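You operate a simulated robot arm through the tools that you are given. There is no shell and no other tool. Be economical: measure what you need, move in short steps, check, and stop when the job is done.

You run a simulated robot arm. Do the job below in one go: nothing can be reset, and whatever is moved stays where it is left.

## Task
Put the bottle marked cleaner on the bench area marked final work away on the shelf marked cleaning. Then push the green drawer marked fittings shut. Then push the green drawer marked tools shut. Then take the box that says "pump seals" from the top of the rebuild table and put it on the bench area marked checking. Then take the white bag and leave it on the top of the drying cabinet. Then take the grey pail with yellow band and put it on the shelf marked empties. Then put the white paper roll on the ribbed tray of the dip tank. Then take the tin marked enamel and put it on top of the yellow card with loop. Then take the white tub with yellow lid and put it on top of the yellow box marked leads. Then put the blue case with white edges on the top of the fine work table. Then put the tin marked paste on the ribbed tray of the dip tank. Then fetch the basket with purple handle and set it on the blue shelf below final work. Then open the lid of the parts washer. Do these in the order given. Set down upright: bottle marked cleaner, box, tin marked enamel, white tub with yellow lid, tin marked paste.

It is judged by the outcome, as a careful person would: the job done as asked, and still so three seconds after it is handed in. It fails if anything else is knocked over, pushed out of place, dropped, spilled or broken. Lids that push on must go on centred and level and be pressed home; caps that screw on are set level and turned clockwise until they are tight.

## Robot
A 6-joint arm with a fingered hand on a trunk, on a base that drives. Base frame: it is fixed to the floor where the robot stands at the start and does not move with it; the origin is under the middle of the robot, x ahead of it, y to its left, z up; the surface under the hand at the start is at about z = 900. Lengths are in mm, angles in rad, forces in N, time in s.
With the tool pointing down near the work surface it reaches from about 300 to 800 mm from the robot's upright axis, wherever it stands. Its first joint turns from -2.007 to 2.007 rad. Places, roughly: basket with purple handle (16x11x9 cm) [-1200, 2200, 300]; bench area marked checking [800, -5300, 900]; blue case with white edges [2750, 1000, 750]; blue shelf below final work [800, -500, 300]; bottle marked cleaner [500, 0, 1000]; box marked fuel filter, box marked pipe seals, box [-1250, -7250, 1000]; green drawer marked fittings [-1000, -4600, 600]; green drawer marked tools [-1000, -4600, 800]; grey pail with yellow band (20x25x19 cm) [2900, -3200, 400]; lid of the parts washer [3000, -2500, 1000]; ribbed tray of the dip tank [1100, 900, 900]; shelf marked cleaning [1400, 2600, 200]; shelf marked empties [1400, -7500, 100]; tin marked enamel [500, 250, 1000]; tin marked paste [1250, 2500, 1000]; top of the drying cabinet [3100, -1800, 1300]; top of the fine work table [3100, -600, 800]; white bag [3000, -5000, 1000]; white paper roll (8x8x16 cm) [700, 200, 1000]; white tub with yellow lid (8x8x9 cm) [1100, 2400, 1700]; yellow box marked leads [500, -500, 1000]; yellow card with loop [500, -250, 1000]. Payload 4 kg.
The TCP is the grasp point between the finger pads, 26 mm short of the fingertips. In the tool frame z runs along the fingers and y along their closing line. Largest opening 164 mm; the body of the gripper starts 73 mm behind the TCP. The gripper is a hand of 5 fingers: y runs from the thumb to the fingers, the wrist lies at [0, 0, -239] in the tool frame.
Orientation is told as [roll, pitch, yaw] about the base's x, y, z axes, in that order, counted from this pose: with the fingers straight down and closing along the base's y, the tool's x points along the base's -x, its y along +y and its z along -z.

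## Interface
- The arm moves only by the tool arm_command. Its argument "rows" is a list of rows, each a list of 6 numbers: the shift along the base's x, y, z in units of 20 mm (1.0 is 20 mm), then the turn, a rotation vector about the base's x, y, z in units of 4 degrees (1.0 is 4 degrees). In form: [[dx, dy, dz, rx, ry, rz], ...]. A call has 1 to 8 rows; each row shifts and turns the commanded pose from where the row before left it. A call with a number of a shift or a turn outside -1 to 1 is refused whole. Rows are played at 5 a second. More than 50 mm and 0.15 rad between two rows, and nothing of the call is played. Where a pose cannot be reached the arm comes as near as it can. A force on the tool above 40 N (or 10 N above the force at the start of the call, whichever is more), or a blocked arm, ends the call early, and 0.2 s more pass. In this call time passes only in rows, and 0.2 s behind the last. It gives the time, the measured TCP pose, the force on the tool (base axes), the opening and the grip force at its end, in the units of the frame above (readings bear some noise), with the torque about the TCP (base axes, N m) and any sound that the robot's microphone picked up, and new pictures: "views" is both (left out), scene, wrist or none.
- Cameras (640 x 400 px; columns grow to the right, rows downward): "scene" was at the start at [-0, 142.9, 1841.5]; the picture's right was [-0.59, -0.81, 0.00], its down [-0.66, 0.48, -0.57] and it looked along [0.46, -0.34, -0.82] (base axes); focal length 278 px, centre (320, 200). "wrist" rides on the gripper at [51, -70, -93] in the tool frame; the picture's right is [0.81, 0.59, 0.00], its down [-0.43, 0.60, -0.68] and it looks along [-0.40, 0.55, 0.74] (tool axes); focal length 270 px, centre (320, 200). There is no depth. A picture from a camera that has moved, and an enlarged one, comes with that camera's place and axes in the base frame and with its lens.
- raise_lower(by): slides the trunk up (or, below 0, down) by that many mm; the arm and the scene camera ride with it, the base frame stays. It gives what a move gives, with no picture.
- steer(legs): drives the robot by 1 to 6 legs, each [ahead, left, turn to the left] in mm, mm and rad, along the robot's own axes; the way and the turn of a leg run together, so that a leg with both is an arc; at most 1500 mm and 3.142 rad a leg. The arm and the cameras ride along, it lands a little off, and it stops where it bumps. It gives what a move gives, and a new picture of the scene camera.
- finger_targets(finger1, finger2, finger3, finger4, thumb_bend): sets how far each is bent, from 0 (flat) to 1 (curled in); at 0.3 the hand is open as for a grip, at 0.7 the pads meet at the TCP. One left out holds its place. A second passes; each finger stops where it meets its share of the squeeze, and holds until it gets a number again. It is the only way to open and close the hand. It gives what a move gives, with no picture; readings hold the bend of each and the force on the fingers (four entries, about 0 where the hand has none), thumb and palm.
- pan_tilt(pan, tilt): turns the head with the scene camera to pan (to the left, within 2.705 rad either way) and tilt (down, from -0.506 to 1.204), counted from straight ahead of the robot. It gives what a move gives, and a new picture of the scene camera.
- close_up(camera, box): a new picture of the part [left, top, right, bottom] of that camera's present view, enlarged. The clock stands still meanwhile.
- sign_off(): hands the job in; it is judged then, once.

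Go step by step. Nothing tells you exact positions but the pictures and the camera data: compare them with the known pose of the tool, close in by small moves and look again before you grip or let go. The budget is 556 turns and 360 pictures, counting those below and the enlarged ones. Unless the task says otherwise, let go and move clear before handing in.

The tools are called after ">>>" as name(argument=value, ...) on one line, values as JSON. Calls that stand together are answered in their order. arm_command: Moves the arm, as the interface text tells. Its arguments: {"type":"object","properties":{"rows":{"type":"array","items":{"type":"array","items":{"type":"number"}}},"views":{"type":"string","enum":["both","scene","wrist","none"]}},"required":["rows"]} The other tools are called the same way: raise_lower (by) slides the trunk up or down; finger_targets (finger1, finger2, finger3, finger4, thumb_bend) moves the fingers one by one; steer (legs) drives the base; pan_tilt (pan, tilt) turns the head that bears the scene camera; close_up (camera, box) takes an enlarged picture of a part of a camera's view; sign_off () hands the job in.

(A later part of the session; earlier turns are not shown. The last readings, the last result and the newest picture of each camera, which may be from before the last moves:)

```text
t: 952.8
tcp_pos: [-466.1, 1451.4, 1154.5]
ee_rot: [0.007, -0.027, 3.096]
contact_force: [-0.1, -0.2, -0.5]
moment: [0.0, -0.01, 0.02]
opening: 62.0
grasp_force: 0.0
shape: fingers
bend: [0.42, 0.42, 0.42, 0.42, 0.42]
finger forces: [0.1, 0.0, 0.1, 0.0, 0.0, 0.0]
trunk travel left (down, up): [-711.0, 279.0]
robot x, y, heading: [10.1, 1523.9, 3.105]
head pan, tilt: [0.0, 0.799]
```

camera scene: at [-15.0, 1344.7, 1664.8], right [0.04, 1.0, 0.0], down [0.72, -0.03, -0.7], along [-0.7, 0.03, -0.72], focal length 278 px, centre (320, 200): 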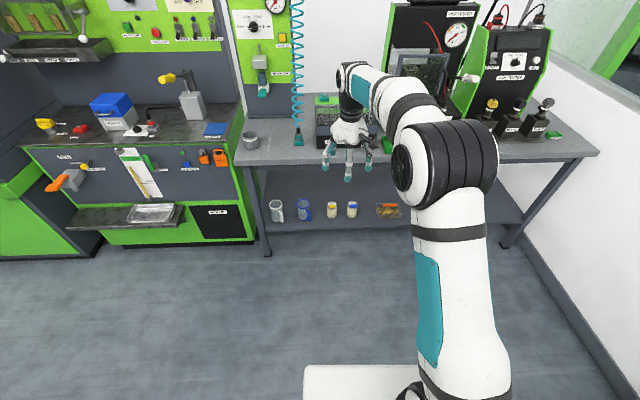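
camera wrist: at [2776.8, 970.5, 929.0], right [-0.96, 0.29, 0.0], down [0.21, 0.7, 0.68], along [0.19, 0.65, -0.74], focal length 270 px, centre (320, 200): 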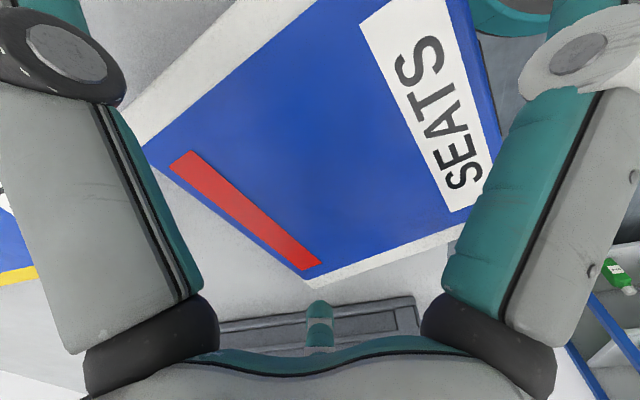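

>>> steer(legs=[[370, 0, 0.04], [0, -710, 0]])

>>> raise_lower(by=-400)

>>> pan_tilt(pan=-0.1, tilt=0.75)

>>> close_up(camera="scene", box=[200, 60, 440, 210])

```text
t: 958.6
tcp_pos: [-834.1, 2139.7, 1155.0]
ee_rot: [0.006, -0.029, -3.133]
contact_force: [0.1, -0.6, -0.6]
moment: [0.0, 0.0, 0.0]
opening: 61.8
grasp_force: 0.1
shape: fingers
bend: [0.42, 0.42, 0.42, 0.42, 0.42]
finger forces: [0.0, 0.1, 0.0, 0.0, 0.0, 0.1]
trunk travel left (down, up): [-711.0, 279.0]
robot x, y, heading: [-362.3, 2244.7, -3.128]
head pan, tilt: [0.0, 0.799]
camera scene: at [-378.5, 2056.7, 1664.8], right [-0.01, 1.0, 0.0], down [0.72, 0.01, -0.7], along [-0.7, -0.01, -0.72], focal length 278 px, centre (320, 200)
```

scene: 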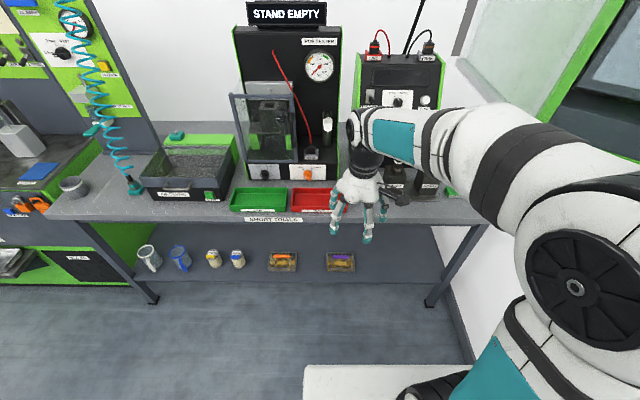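

```text
t: 962.5
tcp_pos: [-834.2, 2138.4, 754.7]
ee_rot: [0.006, -0.027, -3.133]
contact_force: [0.3, -0.6, 1.3]
moment: [0.04, 0.0, -0.01]
opening: 62.0
grasp_force: 0.1
shape: fingers
bend: [0.42, 0.42, 0.42, 0.42, 0.42]
finger forces: [0.1, 0.0, 0.1, 0.1, 0.0, 0.0]
trunk travel left (down, up): [-311.0, 679.0]
robot x, y, heading: [-358.9, 2245.2, -3.126]
head pan, tilt: [0.0, 0.799]
```

```text
t: 963.1
tcp_pos: [-835.1, 2139.2, 755.1]
ee_rot: [0.006, -0.027, -3.135]
contact_force: [-0.3, -0.3, -0.6]
moment: [-0.05, -0.02, 0.01]
opening: 61.7
grasp_force: 0.1
shape: fingers
bend: [0.42, 0.42, 0.42, 0.42, 0.42]
finger forces: [0.1, 0.0, 0.0, 0.0, 0.1, 0.0]
trunk travel left (down, up): [-311.0, 679.0]
robot x, y, heading: [-360.4, 2242.1, -3.129]
head pan, tilt: [-0.099, 0.75]
camera scene: at [-380.3, 2064.3, 1268.7], right [0.09, 1.0, 0.0], down [0.68, -0.06, -0.73], along [-0.73, 0.06, -0.68], focal length 278 px, centre (320, 200)
```

scene: 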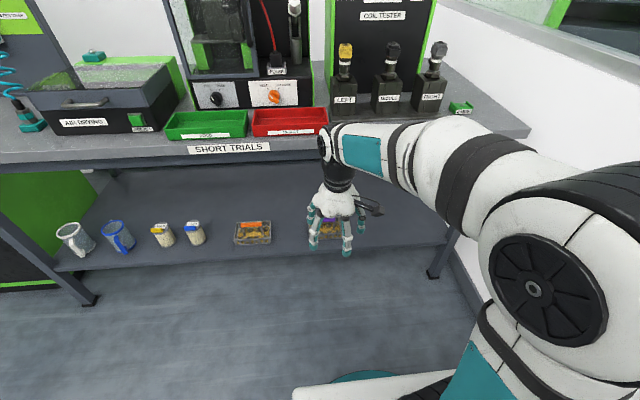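

```text
2.67 times, centred on (320, 135) of scene
camera zoom: at [-380.3, 2064.3, 1268.7], right [0.09, 1.0, 0.0], down [0.68, -0.06, -0.73], along [-0.73, 0.06, -0.68], focal length 740 px, centre (320, 373)
```

zoom: 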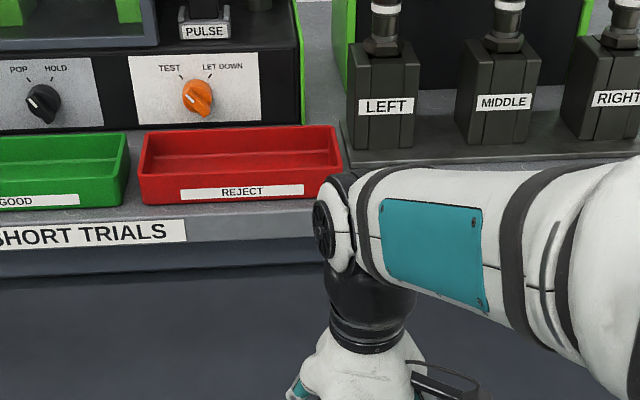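

>>> close_up(camera="wrist", box=[0, 0, 640, 400])

```text
1.00 times, centred on (320, 200) of wrist (not enlarged: the box is as wide or as high as the picture)
camera zoom: at [-781.8, 2211.1, 846.2], right [0.81, -0.58, -0.02], down [-0.41, -0.59, 0.69], along [-0.41, -0.56, -0.72], focal length 270 px, centre (320, 200)
```

zoom: 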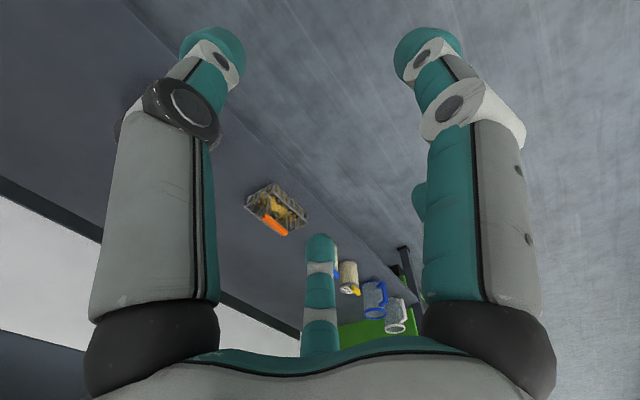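

>>> steer(legs=[[0, -190, 0]])

>>> close_up(camera="scene", box=[220, 180, 340, 260])

```text
t: 964.7
tcp_pos: [-837.7, 2334.7, 754.6]
ee_rot: [0.006, -0.028, -3.133]
contact_force: [-0.2, -0.2, -0.3]
moment: [-0.02, -0.03, 0.0]
opening: 61.8
grasp_force: 0.0
shape: fingers
bend: [0.42, 0.42, 0.42, 0.42, 0.42]
finger forces: [0.0, 0.1, 0.0, 0.0, 0.0, 0.0]
trunk travel left (down, up): [-311.0, 679.0]
robot x, y, heading: [-363.4, 2439.4, -3.126]
head pan, tilt: [-0.099, 0.75]
camera scene: at [-382.9, 2260.2, 1268.7], right [0.08, 1.0, 0.0], down [0.68, -0.06, -0.73], along [-0.73, 0.06, -0.68], focal length 278 px, centre (320, 200)
```

scene: 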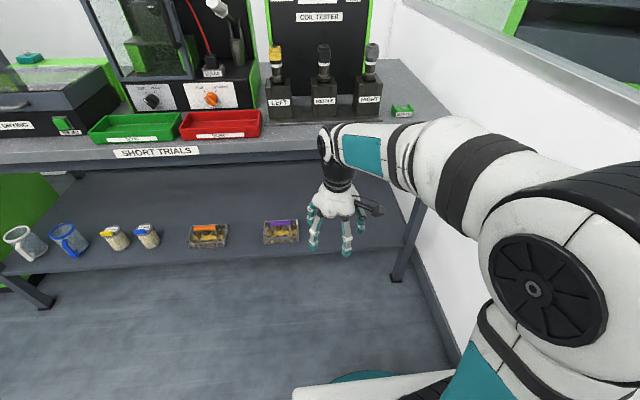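

```text
5.00 times, centred on (280, 220) of scene
camera zoom: at [-382.9, 2260.2, 1268.7], right [0.08, 1.0, 0.0], down [0.68, -0.06, -0.73], along [-0.73, 0.06, -0.68], focal length 1388 px, centre (520, 100)
```

zoom: 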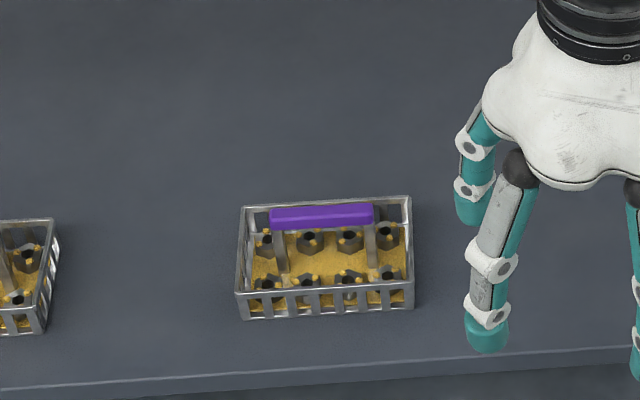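

>>> raise_lower(by=-300)

>>> finger_targets(finger1=0.3, finger2=0.3, finger3=0.3, finger4=0.3, thumb_bend=0.3)

>>> arm_command(rows=[[-1, 0, 0, 0, 0, 0], [-1, 0, 0, 0, 0, 0], [-1, 0, 0, 0, 0, 0], [-1, 0, 0, 0, 0, 0], [-1, 0, 0, 0, 0, 0], [-1, 0, 0, 0, 0, 0], [-1, 0, 0, 0, 0, 0], [-1, 0, 0, 0, 0, 0]], views="none")

>>> steer(legs=[[0, 180, -0.015], [235, 0, 0]])

>>> close_up(camera="wrist", box=[0, 0, 640, 400])

```text
t: 967.7
tcp_pos: [-837.2, 2334.6, 454.1]
ee_rot: [0.007, -0.027, -3.134]
contact_force: [-0.4, -0.4, 1.0]
moment: [0.02, 0.02, -0.01]
opening: 62.1
grasp_force: 0.0
shape: fingers
bend: [0.42, 0.42, 0.42, 0.42, 0.42]
finger forces: [0.1, 0.0, 0.0, 0.0, 0.0, 0.0]
trunk travel left (down, up): [-11.0, 979.0]
robot x, y, heading: [-365.8, 2435.5, -3.129]
head pan, tilt: [-0.099, 0.75]
```

```text
t: 968.7
tcp_pos: [-836.8, 2335.0, 455.7]
ee_rot: [0.008, -0.029, -3.132]
contact_force: [-0.2, 0.2, -0.5]
moment: [-0.01, 0.0, -0.01]
opening: 90.5
grasp_force: 0.1
shape: fingers
bend: [0.3, 0.3, 0.3, 0.3, 0.3]
finger forces: [0.1, 0.0, 0.0, 0.0, 0.0, 0.0]
trunk travel left (down, up): [-11.0, 979.0]
robot x, y, heading: [-364.5, 2440.8, -3.126]
head pan, tilt: [-0.099, 0.75]
```

```text
t: 970.5
tcp_pos: [-996.3, 2334.4, 453.7]
ee_rot: [0.006, -0.026, -3.133]
contact_force: [-0.5, 0.8, 0.5]
moment: [-0.02, 0.02, 0.01]
opening: 90.6
grasp_force: 0.1
shape: fingers
bend: [0.3, 0.3, 0.3, 0.3, 0.3]
finger forces: [0.0, 0.0, 0.1, 0.1, 0.1, 0.0]
trunk travel left (down, up): [-11.0, 979.0]
robot x, y, heading: [-365.5, 2434.7, -3.124]
head pan, tilt: [-0.099, 0.75]
```

```text
t: 973.4
tcp_pos: [-1228.0, 2158.7, 455.3]
ee_rot: [0.006, -0.029, -3.142]
contact_force: [-0.7, -0.1, 0.1]
moment: [-0.02, -0.02, 0.01]
opening: 90.5
grasp_force: 0.1
shape: fingers
bend: [0.3, 0.3, 0.3, 0.3, 0.3]
finger forces: [0.0, 0.1, 0.1, 0.0, 0.0, 0.0]
trunk travel left (down, up): [-11.0, 979.0]
robot x, y, heading: [-595.5, 2256.7, -3.136]
head pan, tilt: [-0.099, 0.75]
camera scene: at [-615.4, 2079.0, 968.7], right [0.09, 1.0, 0.0], down [0.68, -0.06, -0.73], along [-0.73, 0.07, -0.68], focal length 278 px, centre (320, 200)
```

scene: 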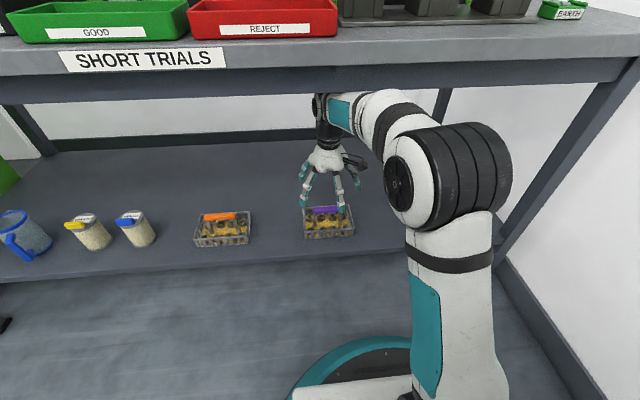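

```text
1.00 times, centred on (320, 200) of wrist (not enlarged: the box is as wide or as high as the picture)
camera zoom: at [-1175.4, 2229.3, 546.1], right [0.81, -0.59, -0.02], down [-0.41, -0.59, 0.69], along [-0.42, -0.55, -0.72], focal length 270 px, centre (320, 200)
```

zoom: 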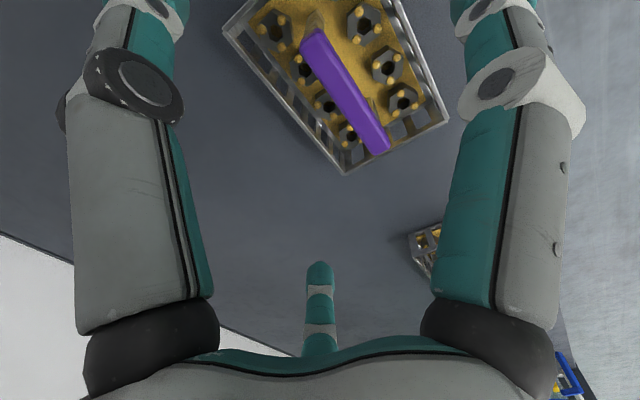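

>>> arm_command(rows=[[0.4, -0.2, -1, 0, 0, 0], [0.4, -0.2, -1, 0, 0, 0], [0, 0, -1, 0, 0, 0], [0, 0, -0.8, 0, 0, 0]], views="wrist")

```text
t: 974.4
tcp_pos: [-1212.5, 2150.4, 379.1]
ee_rot: [0.008, -0.03, -3.142]
contact_force: [-0.1, 0.2, -0.1]
moment: [0.01, 0.02, -0.02]
opening: 90.6
grasp_force: 0.1
shape: fingers
bend: [0.3, 0.3, 0.3, 0.3, 0.3]
finger forces: [0.0, 0.1, 0.0, 0.0, 0.0, 0.0]
trunk travel left (down, up): [-11.0, 979.0]
robot x, y, heading: [-597.0, 2255.7, -3.134]
head pan, tilt: [-0.099, 0.75]
camera wrist: at [-1159.7, 2222.3, 470.2], right [0.81, -0.59, -0.02], down [-0.41, -0.59, 0.69], along [-0.42, -0.55, -0.72], focal length 270 px, centre (320, 200)
```

wrist: 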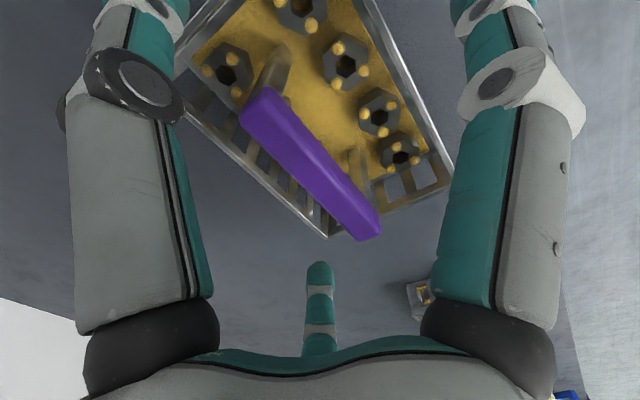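

>>> arm_command(rows=[[0.05, 0, -0.95, 0, 0, 0]], views="none")

>>> finger_targets(finger1=0.72, finger4=0.72)

>>> close_up(camera="wrist", box=[0, 0, 640, 400])

```text
t: 974.8
tcp_pos: [-1211.8, 2150.8, 360.6]
ee_rot: [0.007, -0.027, 3.141]
contact_force: [-0.1, -0.3, 2.3]
moment: [-0.05, -0.11, -0.06]
opening: 91.3
grasp_force: 1.3
shape: fingers
bend: [0.3, 0.28, 0.3, 0.3, 0.29]
finger forces: [0.1, 1.8, 0.0, 0.0, 1.0, 0.0]
trunk travel left (down, up): [-11.0, 979.0]
robot x, y, heading: [-595.2, 2259.2, -3.137]
head pan, tilt: [-0.099, 0.75]
```

```text
t: 975.8
tcp_pos: [-1211.3, 2150.4, 359.5]
ee_rot: [0.007, -0.028, -3.141]
contact_force: [0.5, 2.0, 3.6]
moment: [0.03, -0.11, -0.04]
opening: 78.8
grasp_force: 10.6
shape: fingers
bend: [0.44, 0.28, 0.3, 0.48, 0.3]
finger forces: [9.2, 2.0, 0.1, 8.9, 0.1, 0.0]
trunk travel left (down, up): [-11.0, 979.0]
robot x, y, heading: [-595.8, 2256.5, -3.136]
head pan, tilt: [-0.099, 0.75]
```

```text
1.00 times, centred on (320, 200) of wrist (not enlarged: the box is as wide or as high as the picture)
camera zoom: at [-1158.0, 2222.2, 451.3], right [0.81, -0.59, -0.02], down [-0.41, -0.59, 0.69], along [-0.42, -0.55, -0.72], focal length 270 px, centre (320, 200)
```

zoom: 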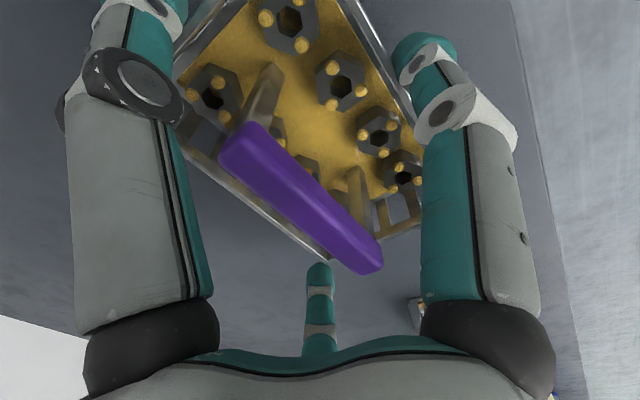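

>>> finger_targets(finger1=0.32, finger4=0.32)

>>> arm_command(rows=[[0, 0, 0.7, 0, 0, 0]], views="none")

>>> finger_targets(finger1=0.75, finger4=0.75)

>>> close_up(camera="wrist", box=[0, 0, 640, 400])

```text
t: 976.8
tcp_pos: [-1211.8, 2151.3, 360.4]
ee_rot: [0.008, -0.027, -3.143]
contact_force: [0.4, -2.0, 1.5]
moment: [-0.09, -0.07, -0.1]
opening: 88.7
grasp_force: 1.1
shape: fingers
bend: [0.32, 0.28, 0.3, 0.32, 0.3]
finger forces: [0.0, 1.7, 0.0, 0.0, 0.4, 0.1]
trunk travel left (down, up): [-11.0, 979.0]
robot x, y, heading: [-590.6, 2254.3, -3.135]
head pan, tilt: [-0.099, 0.75]
```

```text
t: 977.1
tcp_pos: [-1212.1, 2151.7, 375.2]
ee_rot: [0.006, -0.027, -3.142]
contact_force: [0.5, -1.1, 0.0]
moment: [-0.02, 0.0, -0.01]
opening: 88.4
grasp_force: 0.0
shape: fingers
bend: [0.32, 0.3, 0.3, 0.32, 0.3]
finger forces: [0.1, 0.0, 0.0, 0.0, 0.0, 0.1]
trunk travel left (down, up): [-11.0, 979.0]
robot x, y, heading: [-595.9, 2257.8, -3.136]
head pan, tilt: [-0.099, 0.75]
```

```text
t: 978.1
tcp_pos: [-1211.0, 2150.6, 374.9]
ee_rot: [0.008, -0.027, 3.142]
contact_force: [-0.6, 2.4, 4.5]
moment: [-0.17, -0.17, -0.02]
opening: 75.8
grasp_force: 11.5
shape: fingers
bend: [0.6, 0.3, 0.29, 0.65, 0.3]
finger forces: [9.7, 0.0, 3.2, 10.1, 0.0, 0.1]
trunk travel left (down, up): [-11.0, 979.0]
robot x, y, heading: [-597.0, 2254.9, -3.134]
head pan, tilt: [-0.099, 0.75]
```

```text
1.00 times, centred on (320, 200) of wrist (not enlarged: the box is as wide or as high as the picture)
camera zoom: at [-1158.2, 2222.2, 465.8], right [0.81, -0.59, -0.02], down [-0.41, -0.59, 0.69], along [-0.42, -0.55, -0.72], focal length 270 px, centre (320, 200)
```

zoom: 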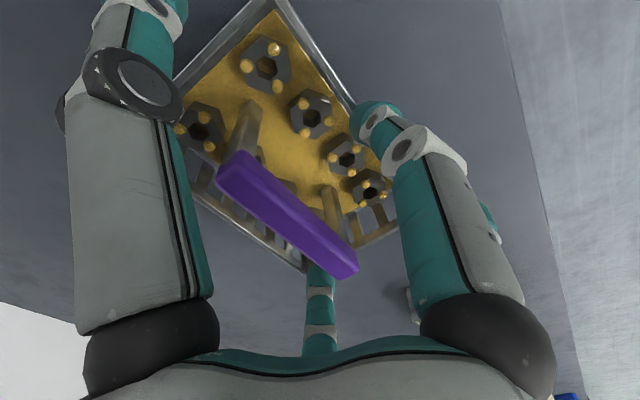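

>>> arm_command(rows=[[0, 0, 0.5, 0, 0, 0], [0, 0, 0.5, 0, 0, 0]], views="none")

```text
t: 978.8
tcp_pos: [-1211.0, 2149.2, 392.2]
ee_rot: [0.006, -0.026, -3.141]
contact_force: [0.0, 0.2, -3.5]
moment: [-0.02, 0.02, 0.01]
opening: 72.6
grasp_force: 1.4
shape: fingers
bend: [0.68, 0.3, 0.3, 0.74, 0.3]
finger forces: [1.0, 0.1, 0.0, 2.0, 0.1, 0.1]
trunk travel left (down, up): [-11.0, 979.0]
robot x, y, heading: [-591.0, 2255.9, -3.131]
head pan, tilt: [-0.099, 0.75]
```

>>> finger_targets(finger1=0.85, finger4=0.85)

>>> arm_command(rows=[[0, 0, 0.8, 0, 0, 0], [0, 0, 0.8, 0, 0, 0]], views="wrist")

>>> close_up(camera="scene", box=[260, 130, 400, 250])

```text
t: 979.8
tcp_pos: [-1211.5, 2149.8, 392.6]
ee_rot: [0.007, -0.028, -3.141]
contact_force: [-0.9, -0.1, -2.7]
moment: [0.01, -0.01, 0.02]
opening: 76.0
grasp_force: 0.1
shape: fingers
bend: [0.74, 0.3, 0.3, 0.79, 0.3]
finger forces: [0.1, 0.1, 0.1, 0.1, 0.0, 0.0]
trunk travel left (down, up): [-11.0, 979.0]
robot x, y, heading: [-599.2, 2255.3, -3.138]
head pan, tilt: [-0.099, 0.75]
```

```text
t: 980.4
tcp_pos: [-1212.3, 2151.1, 425.7]
ee_rot: [0.006, -0.029, -3.141]
contact_force: [-0.2, 0.0, -2.8]
moment: [0.02, 0.0, 0.01]
opening: 75.9
grasp_force: 0.0
shape: fingers
bend: [0.74, 0.3, 0.3, 0.79, 0.3]
finger forces: [0.1, 0.0, 0.0, 0.0, 0.1, 0.1]
trunk travel left (down, up): [-11.0, 979.0]
robot x, y, heading: [-598.8, 2256.5, -3.129]
head pan, tilt: [-0.099, 0.75]
camera wrist: at [-1159.5, 2222.8, 517.9], right [0.81, -0.59, -0.02], down [-0.41, -0.59, 0.69], along [-0.42, -0.55, -0.72], focal length 270 px, centre (320, 200)
```

wrist: 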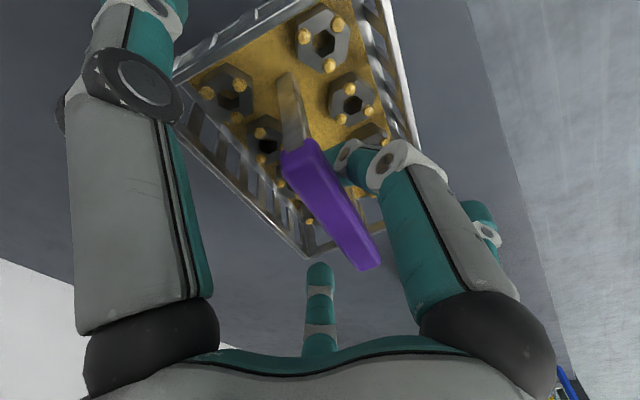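

```text
3.33 times, centred on (330, 190) of scene
camera zoom: at [-615.7, 2078.9, 968.7], right [0.09, 1.0, 0.0], down [0.68, -0.06, -0.73], along [-0.73, 0.07, -0.68], focal length 925 px, centre (287, 233)
```

zoom: 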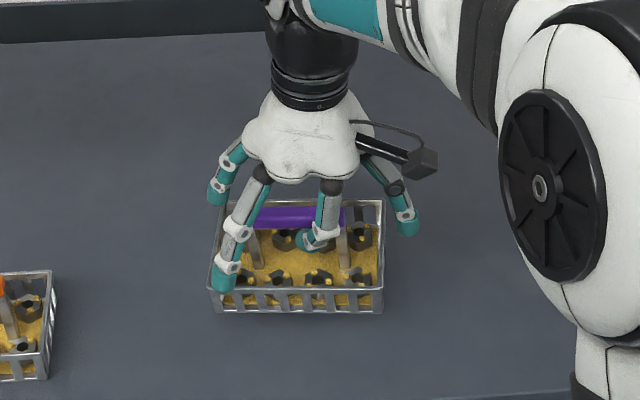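

The basket hangs securely with fingers 1 and 4 hooked under its handle. I'll back out, pull the arm in and drive to the front of the bench.

>>> steer(legs=[[195, 0, 0]])

```text
t: 981.9
tcp_pos: [-1386.0, 2152.8, 427.2]
ee_rot: [0.003, -0.033, 3.139]
contact_force: [-0.4, 0.3, -3.6]
moment: [-0.01, 0.03, -0.03]
opening: 76.2
grasp_force: 0.1
shape: fingers
bend: [0.74, 0.3, 0.3, 0.79, 0.3]
finger forces: [0.0, 0.0, 0.0, 0.1, 0.0, 0.0]
trunk travel left (down, up): [-11.0, 979.0]
robot x, y, heading: [-772.9, 2257.2, -3.145]
head pan, tilt: [-0.099, 0.75]
camera scene: at [-783.2, 2075.9, 964.5], right [0.1, 1.0, 0.0], down [0.67, -0.06, -0.74], along [-0.74, 0.07, -0.67], focal length 278 px, centre (320, 200)
```

scene: 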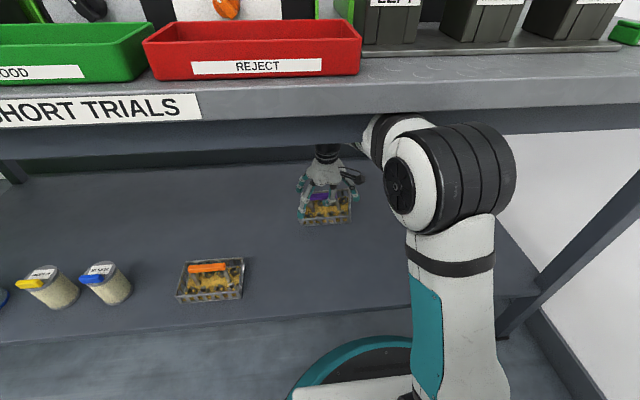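

Wrong sign; back out now.

>>> steer(legs=[[-385, 0, 0]])

>>> arm_command(rows=[[1, 0, 0, 0, 0, 0], [1, 0, 0, 0, 0, 0], [1, 0, 0, 0, 0, 0], [1, 0, 0, 0, 0, 0], [1, 0, 0, 0, 0, 0], [1, 0, 0, 0, 0, 0], [1, 0, 0, 0, 0, 0]], views="none")

>>> steer(legs=[[0, 760, 0], [0, 0, 3.14], [0, -1500, 0], [0, -500, 0]])

```text
t: 984.3
tcp_pos: [-1004.9, 2149.2, 423.6]
ee_rot: [0.005, -0.023, -3.133]
contact_force: [0.7, 1.0, -2.7]
moment: [0.01, 0.0, -0.01]
opening: 76.4
grasp_force: 0.1
shape: fingers
bend: [0.74, 0.3, 0.3, 0.79, 0.3]
finger forces: [0.0, 0.0, 0.1, 0.1, 0.0, 0.0]
trunk travel left (down, up): [-11.0, 979.0]
robot x, y, heading: [-388.8, 2263.2, -3.129]
head pan, tilt: [-0.099, 0.75]
camera scene: at [-409.5, 2082.1, 968.7], right [0.09, 1.0, 0.0], down [0.68, -0.06, -0.73], along [-0.73, 0.06, -0.68], focal length 278 px, centre (320, 200)
```

scene: 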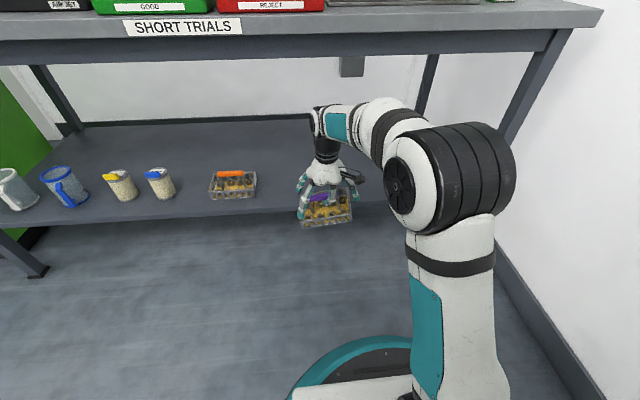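

```text
t: 985.9
tcp_pos: [-865.4, 2148.8, 426.9]
ee_rot: [0.005, -0.024, -3.133]
contact_force: [1.4, 0.5, -3.8]
moment: [-0.03, 0.0, 0.01]
opening: 75.8
grasp_force: 0.0
shape: fingers
bend: [0.74, 0.3, 0.3, 0.79, 0.3]
finger forces: [0.0, 0.0, 0.0, 0.1, 0.0, 0.0]
trunk travel left (down, up): [-11.0, 979.0]
robot x, y, heading: [-392.1, 2257.9, -3.132]
head pan, tilt: [-0.099, 0.75]
```

```text
t: 1007.0
tcp_pos: [81.2, -384.1, 427.1]
ee_rot: [0.005, -0.021, 0.013]
contact_force: [-0.4, -0.2, -3.3]
moment: [-0.03, 0.02, 0.01]
opening: 76.3
grasp_force: 0.0
shape: fingers
bend: [0.74, 0.3, 0.3, 0.79, 0.3]
finger forces: [0.1, 0.1, 0.0, 0.0, 0.0, 0.0]
trunk travel left (down, up): [-11.0, 979.0]
robot x, y, heading: [-395.1, -495.7, 0.015]
head pan, tilt: [-0.099, 0.75]
camera scene: at [-372.9, -318.5, 968.7], right [-0.08, -1.0, 0.0], down [-0.68, 0.06, -0.73], along [0.73, -0.06, -0.68], focal length 278 px, centre (320, 200)
```

scene: 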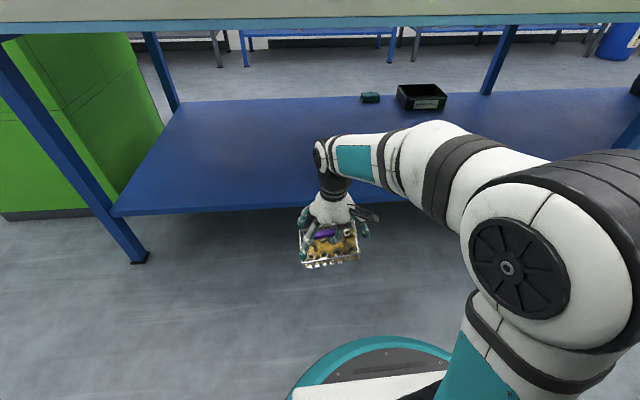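

>>> raise_lower(by=70)

>>> arm_command(rows=[[1, 0, 0, 0, 0, 0], [1, 0, 0, 0, 0, 0], [1, 0, 0, 0, 0, 0], [1, 0, 0, 0, 0, 0], [1, 0, 0, 0, 0, 0], [1, 0, 0, 0, 0, 0], [1, 0, 0, 0, 0, 0]], views="none")

>>> steer(legs=[[310, 0, 0]])

>>> raise_lower(by=-40)

>>> close_up(camera="scene", box=[240, 100, 440, 260])

```text
t: 1008.1
tcp_pos: [80.5, -383.9, 497.5]
ee_rot: [0.005, -0.024, 0.012]
contact_force: [-0.3, 1.6, -3.0]
moment: [-0.02, 0.03, 0.01]
opening: 76.3
grasp_force: 0.0
shape: fingers
bend: [0.74, 0.3, 0.3, 0.79, 0.3]
finger forces: [0.1, 0.1, 0.0, 0.0, 0.1, 0.0]
trunk travel left (down, up): [-81.0, 909.0]
robot x, y, heading: [-390.5, -497.3, 0.017]
head pan, tilt: [-0.099, 0.75]
```

```text
t: 1009.7
tcp_pos: [219.9, -384.7, 495.1]
ee_rot: [0.006, -0.02, 0.015]
contact_force: [-0.1, -0.1, -3.3]
moment: [-0.01, -0.01, -0.01]
opening: 76.4
grasp_force: 0.0
shape: fingers
bend: [0.74, 0.3, 0.3, 0.79, 0.3]
finger forces: [0.0, 0.0, 0.0, 0.0, 0.1, 0.0]
trunk travel left (down, up): [-81.0, 909.0]
robot x, y, heading: [-397.8, -501.5, 0.02]
head pan, tilt: [-0.099, 0.75]
```

```text
t: 1011.8
tcp_pos: [454.3, -348.1, 496.2]
ee_rot: [0.025, -0.011, 0.059]
contact_force: [0.5, -0.3, -3.1]
moment: [0.05, 0.0, -0.01]
opening: 76.4
grasp_force: 0.1
shape: fingers
bend: [0.75, 0.3, 0.3, 0.8, 0.3]
finger forces: [0.0, 0.0, 0.0, 0.1, 0.1, 0.1]
trunk travel left (down, up): [-81.0, 909.0]
robot x, y, heading: [-136.0, -476.6, 0.087]
head pan, tilt: [-0.099, 0.75]
camera scene: at [-166.9, -378.9, 1055.9], right [-0.02, -1.0, -0.08], down [-0.65, 0.07, -0.75], along [0.76, 0.04, -0.65], focal length 278 px, centre (320, 200)
```

scene: 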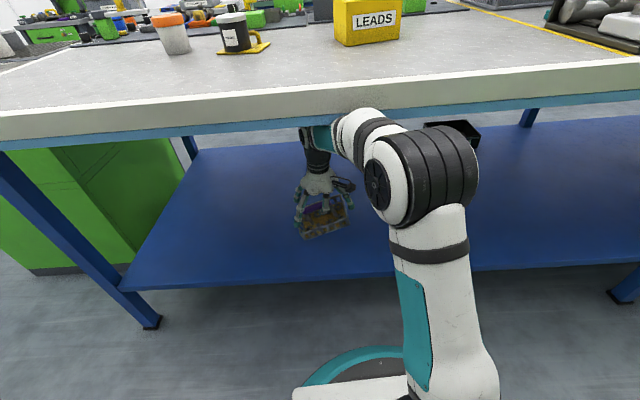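

```text
t: 1012.6
tcp_pos: [469.5, -315.4, 415.9]
ee_rot: [-0.048, 0.03, 0.06]
contact_force: [-0.2, 0.1, -2.9]
moment: [-0.01, 0.0, -0.04]
opening: 74.7
grasp_force: 0.5
shape: fingers
bend: [0.81, 0.3, 0.3, 0.85, 0.3]
finger forces: [1.3, 0.1, 0.0, 0.0, 0.4, 0.1]
trunk travel left (down, up): [-41.0, 949.0]
robot x, y, heading: [-137.6, -483.2, 0.086]
head pan, tilt: [-0.099, 0.75]
```

```text
2.50 times, centred on (340, 180) of scene
camera zoom: at [-130.0, -303.8, 999.0], right [-0.01, -1.0, 0.0], down [-0.68, 0.01, -0.73], along [0.73, -0.01, -0.68], focal length 694 px, centre (270, 250)
```

zoom: 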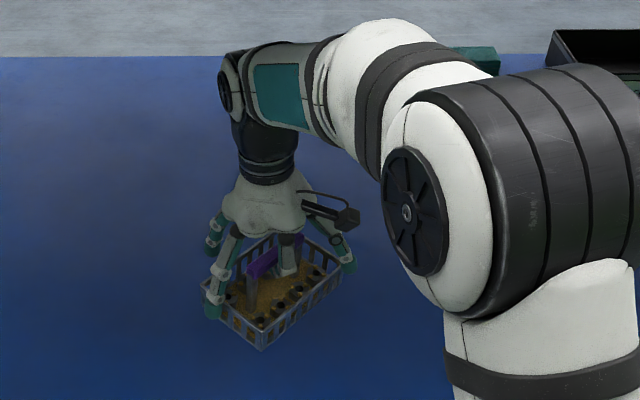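

>>> raise_lower(by=-12)

>>> raise_lower(by=-10)

>>> raise_lower(by=-10)

```text
t: 1013.2
tcp_pos: [468.9, -312.5, 401.2]
ee_rot: [-0.051, 0.029, 0.06]
contact_force: [0.2, 0.9, -3.2]
moment: [0.0, -0.02, 0.01]
opening: 75.0
grasp_force: 1.5
shape: fingers
bend: [0.81, 0.3, 0.3, 0.85, 0.3]
finger forces: [1.3, 0.1, 0.0, 0.0, 0.0, 0.0]
trunk travel left (down, up): [-29.0, 961.0]
robot x, y, heading: [-137.8, -481.3, 0.084]
head pan, tilt: [-0.099, 0.75]
```

```text
t: 1013.8
tcp_pos: [470.6, -311.5, 391.7]
ee_rot: [-0.05, 0.032, 0.062]
contact_force: [-0.2, 0.0, -3.4]
moment: [-0.03, 0.0, 0.02]
opening: 75.2
grasp_force: 0.5
shape: fingers
bend: [0.81, 0.3, 0.3, 0.85, 0.3]
finger forces: [1.2, 0.2, 0.0, 0.0, 0.0, 0.0]
trunk travel left (down, up): [-19.0, 971.0]
robot x, y, heading: [-138.5, -480.0, 0.085]
head pan, tilt: [-0.099, 0.75]
```

```text
t: 1014.4
tcp_pos: [469.7, -312.8, 382.8]
ee_rot: [-0.051, 0.031, 0.06]
contact_force: [0.0, 0.1, -3.2]
moment: [0.01, -0.02, -0.01]
opening: 75.0
grasp_force: 0.2
shape: fingers
bend: [0.81, 0.3, 0.3, 0.85, 0.3]
finger forces: [1.2, 0.1, 0.1, 0.0, 0.0, 0.0]
trunk travel left (down, up): [-9.0, 981.0]
robot x, y, heading: [-138.6, -477.0, 0.084]
head pan, tilt: [-0.099, 0.75]
```

>>> arm_command(rows=[[0, 0, -0.8, 0, 0, 0]], views="none")

>>> arm_command(rows=[[0, 0, -0.8, 0, 0, 0]], views="none")

>>> arm_command(rows=[[0, 0, -0.8, 0, 0, 0]], views="none")

```text
t: 1014.8
tcp_pos: [469.9, -312.0, 365.8]
ee_rot: [-0.049, 0.032, 0.059]
contact_force: [0.1, -0.1, -2.3]
moment: [0.0, -0.04, -0.01]
opening: 74.8
grasp_force: 0.7
shape: fingers
bend: [0.81, 0.3, 0.3, 0.85, 0.3]
finger forces: [1.2, 0.1, 0.0, 0.0, 0.0, 0.0]
trunk travel left (down, up): [-9.0, 981.0]
robot x, y, heading: [-138.0, -478.2, 0.084]
head pan, tilt: [-0.099, 0.75]
```

```text
t: 1015.1
tcp_pos: [469.4, -310.7, 352.1]
ee_rot: [-0.052, 0.03, 0.059]
contact_force: [-0.9, -0.1, -0.7]
moment: [-0.07, -0.03, -0.05]
opening: 75.5
grasp_force: 0.9
shape: fingers
bend: [0.81, 0.3, 0.3, 0.86, 0.3]
finger forces: [0.1, 0.1, 0.1, 0.1, 0.8, 0.1]
trunk travel left (down, up): [-9.0, 981.0]
robot x, y, heading: [-138.7, -479.1, 0.087]
head pan, tilt: [-0.099, 0.75]
```

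```text
t: 1015.5
tcp_pos: [468.5, -312.1, 334.7]
ee_rot: [-0.05, 0.029, 0.06]
contact_force: [-2.3, 1.3, 6.3]
moment: [0.0, 0.1, -0.08]
opening: 76.8
grasp_force: 2.8
shape: fingers
bend: [0.81, 0.27, 0.3, 0.86, 0.29]
finger forces: [0.0, 3.3, 0.1, 0.0, 2.8, 0.1]
trunk travel left (down, up): [-9.0, 981.0]
robot x, y, heading: [-136.8, -478.8, 0.082]
head pan, tilt: [-0.099, 0.75]
```

>>> arm_command(rows=[[0, 0, 0.75, 0, 0, 0]], views="none")

>>> finger_targets(finger1=0.5, finger4=0.5)

>>> finger_targets(finger1=0.25, finger2=0.25, finger3=0.25, finger4=0.25, thumb_bend=0.25)

>>> close_up(camera="wrist", box=[0, 0, 640, 400])

```text
t: 1016.0
tcp_pos: [468.8, -313.6, 349.4]
ee_rot: [-0.05, 0.03, 0.06]
contact_force: [0.6, 0.2, -1.5]
moment: [-0.01, 0.0, 0.0]
opening: 75.4
grasp_force: 0.2
shape: fingers
bend: [0.81, 0.3, 0.3, 0.86, 0.3]
finger forces: [0.0, 0.0, 0.0, 0.1, 0.3, 0.1]
trunk travel left (down, up): [-9.0, 981.0]
robot x, y, heading: [-134.7, -475.3, 0.083]
head pan, tilt: [-0.099, 0.75]
```

```text
t: 1017.0
tcp_pos: [468.9, -313.0, 349.1]
ee_rot: [-0.052, 0.03, 0.06]
contact_force: [0.2, 1.1, 0.1]
moment: [0.0, 0.01, -0.05]
opening: 73.7
grasp_force: 0.8
shape: fingers
bend: [0.51, 0.3, 0.3, 0.5, 0.3]
finger forces: [1.3, 0.0, 0.0, 0.0, 0.5, 0.0]
trunk travel left (down, up): [-9.0, 981.0]
robot x, y, heading: [-140.4, -478.4, 0.083]
head pan, tilt: [-0.099, 0.75]
```

```text
t: 1018.0
tcp_pos: [469.4, -312.1, 349.2]
ee_rot: [-0.051, 0.03, 0.059]
contact_force: [-0.4, -0.5, 0.4]
moment: [0.06, -0.04, -0.01]
opening: 87.7
grasp_force: 10.5
shape: fingers
bend: [0.34, 0.25, 0.25, 0.33, 0.24]
finger forces: [11.9, 0.1, 0.0, 8.8, 1.1, 0.1]
trunk travel left (down, up): [-9.0, 981.0]
robot x, y, heading: [-139.2, -479.3, 0.084]
head pan, tilt: [-0.099, 0.75]
```

```text
1.00 times, centred on (320, 200) of wrist (not enlarged: the box is as wide or as high as the picture)
camera zoom: at [425.0, -378.8, 448.0], right [-0.84, 0.54, 0.0], down [0.41, 0.65, 0.63], along [0.34, 0.53, -0.77], focal length 270 px, centre (320, 200)
```

zoom: 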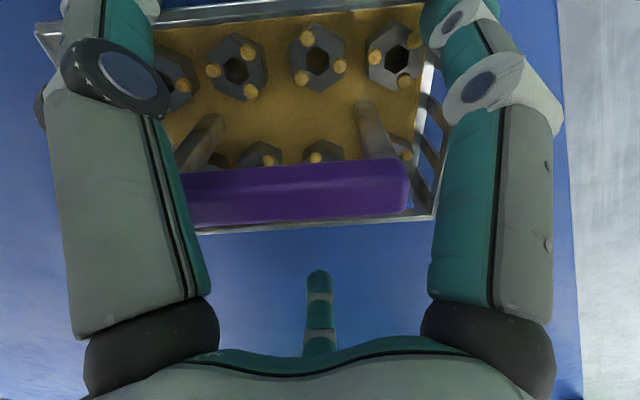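

>>> finger_targets(finger1=0.37, finger4=0.36)

>>> arm_command(rows=[[0, 0, 0.6, 0, 0, 0]], views="none")

>>> arm_command(rows=[[0, 0, 0.6, 0, 0, 0]], views="none")

```text
t: 1019.0
tcp_pos: [468.9, -313.1, 348.4]
ee_rot: [-0.051, 0.03, 0.059]
contact_force: [-0.4, 0.3, 0.6]
moment: [0.02, -0.05, 0.01]
opening: 87.8
grasp_force: 0.2
shape: fingers
bend: [0.37, 0.25, 0.25, 0.36, 0.25]
finger forces: [0.0, 0.0, 0.0, 0.1, 0.1, 0.1]
trunk travel left (down, up): [-9.0, 981.0]
robot x, y, heading: [-137.9, -483.1, 0.086]
head pan, tilt: [-0.099, 0.75]
```

```text
t: 1019.4
tcp_pos: [468.7, -312.6, 362.0]
ee_rot: [-0.052, 0.029, 0.06]
contact_force: [-0.2, 0.5, 0.4]
moment: [-0.02, 0.02, 0.01]
opening: 88.1
grasp_force: 0.1
shape: fingers
bend: [0.37, 0.25, 0.25, 0.36, 0.25]
finger forces: [0.0, 0.1, 0.1, 0.0, 0.0, 0.0]
trunk travel left (down, up): [-9.0, 981.0]
robot x, y, heading: [-137.9, -483.7, 0.086]
head pan, tilt: [-0.099, 0.75]
```

```text
t: 1019.8
tcp_pos: [468.5, -312.1, 373.2]
ee_rot: [-0.05, 0.031, 0.059]
contact_force: [0.2, 0.6, 0.3]
moment: [-0.01, 0.0, -0.01]
opening: 88.2
grasp_force: 0.1
shape: fingers
bend: [0.37, 0.25, 0.25, 0.36, 0.25]
finger forces: [0.0, 0.1, 0.0, 0.0, 0.1, 0.0]
trunk travel left (down, up): [-9.0, 981.0]
robot x, y, heading: [-139.4, -479.3, 0.083]
head pan, tilt: [-0.099, 0.75]
```

>>> arm_command(rows=[[0, 0, 0.8, 0, 0, 0], [0, 0, 0.8, 0, 0, 0]], views="none")

>>> steer(legs=[[-330, 0, 0]])

>>> close_up(camera="scene", box=[200, 60, 440, 220])

```text
t: 1020.4
tcp_pos: [468.6, -312.0, 405.4]
ee_rot: [-0.049, 0.03, 0.06]
contact_force: [-0.6, -0.9, 0.9]
moment: [0.0, -0.01, 0.01]
opening: 88.1
grasp_force: 0.1
shape: fingers
bend: [0.37, 0.25, 0.25, 0.36, 0.25]
finger forces: [0.0, 0.0, 0.1, 0.0, 0.0, 0.0]
trunk travel left (down, up): [-9.0, 981.0]
robot x, y, heading: [-141.8, -476.0, 0.083]
head pan, tilt: [-0.099, 0.75]
```

```text
t: 1022.5
tcp_pos: [136.6, -339.6, 405.6]
ee_rot: [-0.05, 0.03, 0.057]
contact_force: [0.1, -0.2, -0.1]
moment: [-0.05, 0.0, 0.02]
opening: 88.0
grasp_force: 0.1
shape: fingers
bend: [0.37, 0.25, 0.25, 0.36, 0.25]
finger forces: [0.0, 0.0, 0.0, 0.1, 0.1, 0.0]
trunk travel left (down, up): [-9.0, 981.0]
robot x, y, heading: [-466.6, -505.1, 0.08]
head pan, tilt: [-0.099, 0.75]
camera scene: at [-460.4, -327.1, 966.7], right [-0.02, -1.0, 0.0], down [-0.68, 0.01, -0.73], along [0.73, -0.01, -0.68], focal length 278 px, centre (320, 200)
```

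scene: 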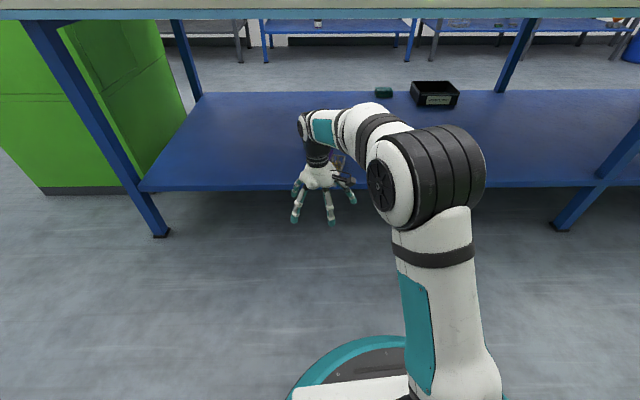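

```text
2.50 times, centred on (320, 140) of scene
camera zoom: at [-460.4, -327.1, 966.7], right [-0.02, -1.0, 0.0], down [-0.68, 0.01, -0.73], along [0.73, -0.01, -0.68], focal length 694 px, centre (320, 350)
```

zoom: 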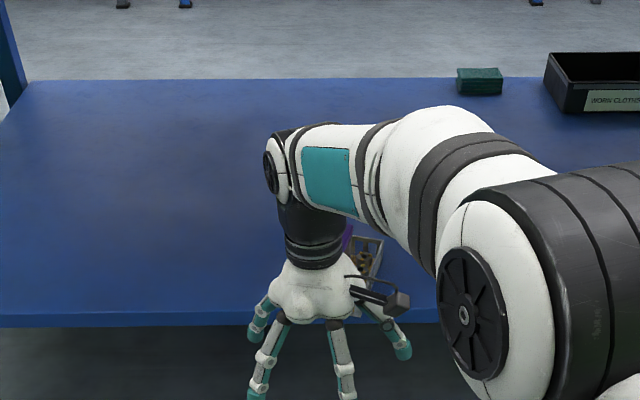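

Basket set down on the blue shelf. Last, the parts washer lid; raise up and drive round to it.

>>> raise_lower(by=400)

>>> raise_lower(by=400)

>>> steer(legs=[[0, 0, -0.08], [0, 1500, 0], [0, 520, 0], [1500, 0, 0], [750, 0, 0], [0, -1500, 0]])

```text
t: 1026.4
tcp_pos: [135.6, -339.1, 804.5]
ee_rot: [-0.052, 0.029, 0.058]
contact_force: [0.7, -0.5, 0.2]
moment: [0.01, -0.02, 0.0]
opening: 88.1
grasp_force: 0.1
shape: fingers
bend: [0.37, 0.25, 0.25, 0.36, 0.25]
finger forces: [0.1, 0.1, 0.1, 0.0, 0.0, 0.0]
trunk travel left (down, up): [-409.0, 581.0]
robot x, y, heading: [-470.3, -507.0, 0.078]
head pan, tilt: [-0.099, 0.75]
```

```text
t: 1030.2
tcp_pos: [136.6, -340.2, 1204.2]
ee_rot: [-0.05, 0.031, 0.058]
contact_force: [0.4, -0.3, -0.1]
moment: [0.0, -0.03, 0.0]
opening: 88.1
grasp_force: 0.0
shape: fingers
bend: [0.37, 0.25, 0.25, 0.36, 0.25]
finger forces: [0.0, 0.0, 0.0, 0.1, 0.0, 0.0]
trunk travel left (down, up): [-809.0, 181.0]
robot x, y, heading: [-469.7, -504.9, 0.078]
head pan, tilt: [-0.099, 0.75]
```

```text
t: 1058.7
tcp_pos: [2460.9, 100.6, 1204.5]
ee_rot: [-0.051, 0.03, -0.033]
contact_force: [0.1, 0.3, -0.1]
moment: [-0.02, 0.0, 0.02]
opening: 88.0
grasp_force: 0.0
shape: fingers
bend: [0.37, 0.25, 0.25, 0.36, 0.25]
finger forces: [0.0, 0.0, 0.0, 0.0, 0.0, 0.0]
trunk travel left (down, up): [-809.0, 181.0]
robot x, y, heading: [1839.4, -12.6, -0.01]
head pan, tilt: [-0.099, 0.75]
camera scene: at [1867.4, 166.9, 1766.8], right [-0.11, -0.99, 0.0], down [-0.68, 0.07, -0.73], along [0.73, -0.08, -0.68], focal length 278 px, centre (320, 200)
```

scene: 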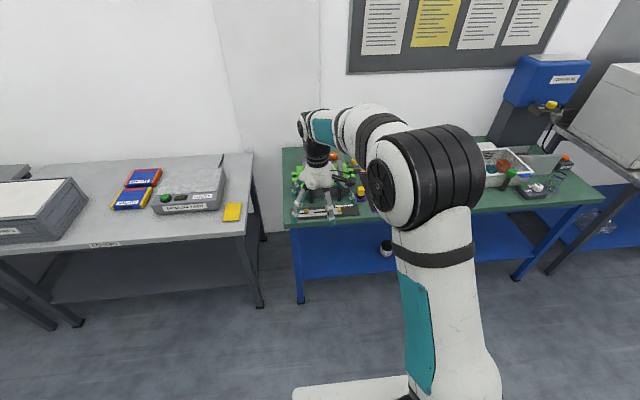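

>>> steer(legs=[[0, -1500, 0.01], [0, -850, 0]])

>>> close_up(camera="scene", box=[240, 80, 480, 240])

```text
t: 1070.2
tcp_pos: [2494.3, -2234.3, 1205.1]
ee_rot: [-0.049, 0.031, -0.007]
contact_force: [-0.4, 0.6, -0.4]
moment: [0.02, 0.02, -0.05]
opening: 88.0
grasp_force: 0.1
shape: fingers
bend: [0.37, 0.25, 0.25, 0.36, 0.25]
finger forces: [0.0, 0.0, 0.0, 0.0, 0.0, 0.1]
trunk travel left (down, up): [-809.0, 181.0]
robot x, y, heading: [1876.6, -2361.0, 0.019]
head pan, tilt: [-0.099, 0.75]
camera scene: at [1899.5, -2182.7, 1766.8], right [-0.08, -1.0, 0.0], down [-0.68, 0.06, -0.73], along [0.73, -0.06, -0.68], focal length 278 px, centre (320, 200)
```

scene: 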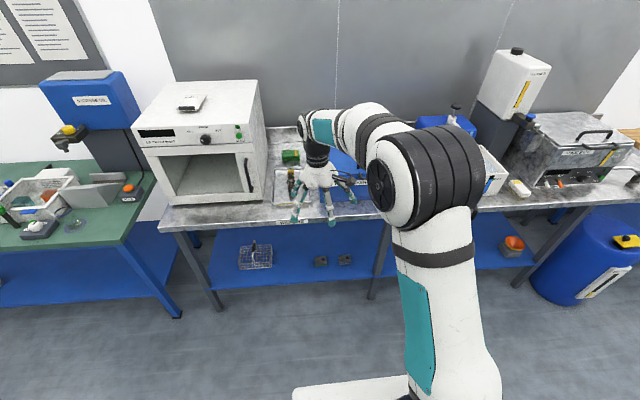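

```text
2.50 times, centred on (360, 160) of scene
camera zoom: at [1899.5, -2182.7, 1766.8], right [-0.08, -1.0, 0.0], down [-0.68, 0.06, -0.73], along [0.73, -0.06, -0.68], focal length 694 px, centre (220, 300)
```

zoom: 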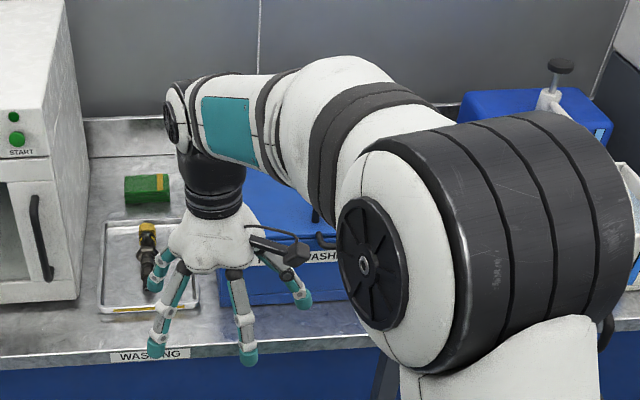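

>>> arm_command(rows=[[0, 0, 0, 0.7, -0.45, 0.1]], views="none")

>>> finger_targets(finger1=0.35, finger2=0.3, finger3=0.3, finger4=0.35, thumb_bend=0.3)

>>> steer(legs=[[0, -285, -0.019], [355, 0, 0]])

>>> close_up(camera="wrist", box=[0, 0, 640, 400])

```text
t: 1070.6
tcp_pos: [2493.8, -2234.5, 1205.6]
ee_rot: [-0.003, -0.002, 0.0]
contact_force: [-0.1, 0.4, 0.1]
moment: [-0.01, -0.04, -0.04]
opening: 88.3
grasp_force: 0.0
shape: fingers
bend: [0.37, 0.25, 0.25, 0.36, 0.25]
finger forces: [0.0, 0.1, 0.1, 0.0, 0.0, 0.1]
trunk travel left (down, up): [-809.0, 181.0]
robot x, y, heading: [1876.1, -2359.8, 0.009]
head pan, tilt: [-0.099, 0.75]
```

```text
t: 1071.6
tcp_pos: [2494.5, -2234.3, 1204.4]
ee_rot: [-0.003, 0.0, 0.001]
contact_force: [-0.3, 0.1, -0.1]
moment: [0.04, 0.02, 0.0]
opening: 85.2
grasp_force: 0.0
shape: fingers
bend: [0.35, 0.3, 0.3, 0.35, 0.3]
finger forces: [0.0, 0.0, 0.1, 0.1, 0.1, 0.1]
trunk travel left (down, up): [-809.0, 181.0]
robot x, y, heading: [1875.3, -2357.6, 0.008]
head pan, tilt: [-0.099, 0.75]
```

```text
t: 1075.5
tcp_pos: [2863.1, -2519.0, 1204.3]
ee_rot: [-0.002, 0.001, -0.004]
contact_force: [0.0, 0.7, 0.7]
moment: [0.02, 0.02, 0.02]
opening: 84.9
grasp_force: 0.1
shape: fingers
bend: [0.35, 0.3, 0.3, 0.35, 0.3]
finger forces: [0.0, 0.0, 0.0, 0.0, 0.0, 0.0]
trunk travel left (down, up): [-809.0, 181.0]
robot x, y, heading: [2244.1, -2641.0, 0.009]
head pan, tilt: [-0.099, 0.75]
camera scene: at [2267.3, -2464.3, 1766.7], right [-0.09, -1.0, 0.0], down [-0.68, 0.06, -0.73], along [0.73, -0.06, -0.68], focal length 278 px, centre (320, 200)
```

scene: 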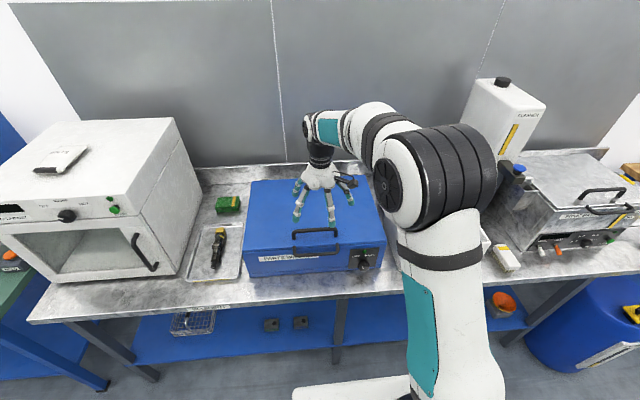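

```text
1.00 times, centred on (320, 200) of wrist (not enlarged: the box is as wide or as high as the picture)
camera zoom: at [2810.9, -2586.2, 1298.2], right [-0.81, 0.59, 0.0], down [0.43, 0.59, 0.68], along [0.4, 0.55, -0.74], focal length 270 px, centre (320, 200)
```

zoom: 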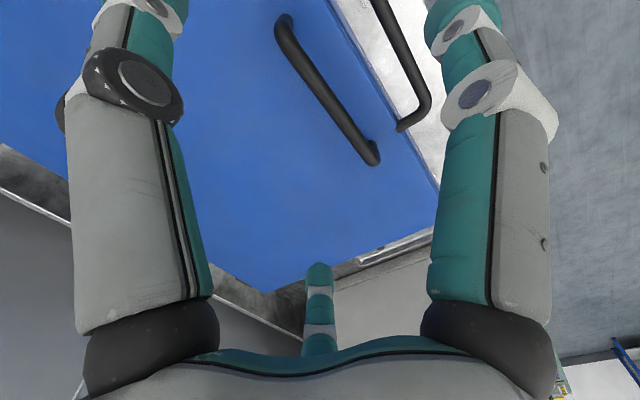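

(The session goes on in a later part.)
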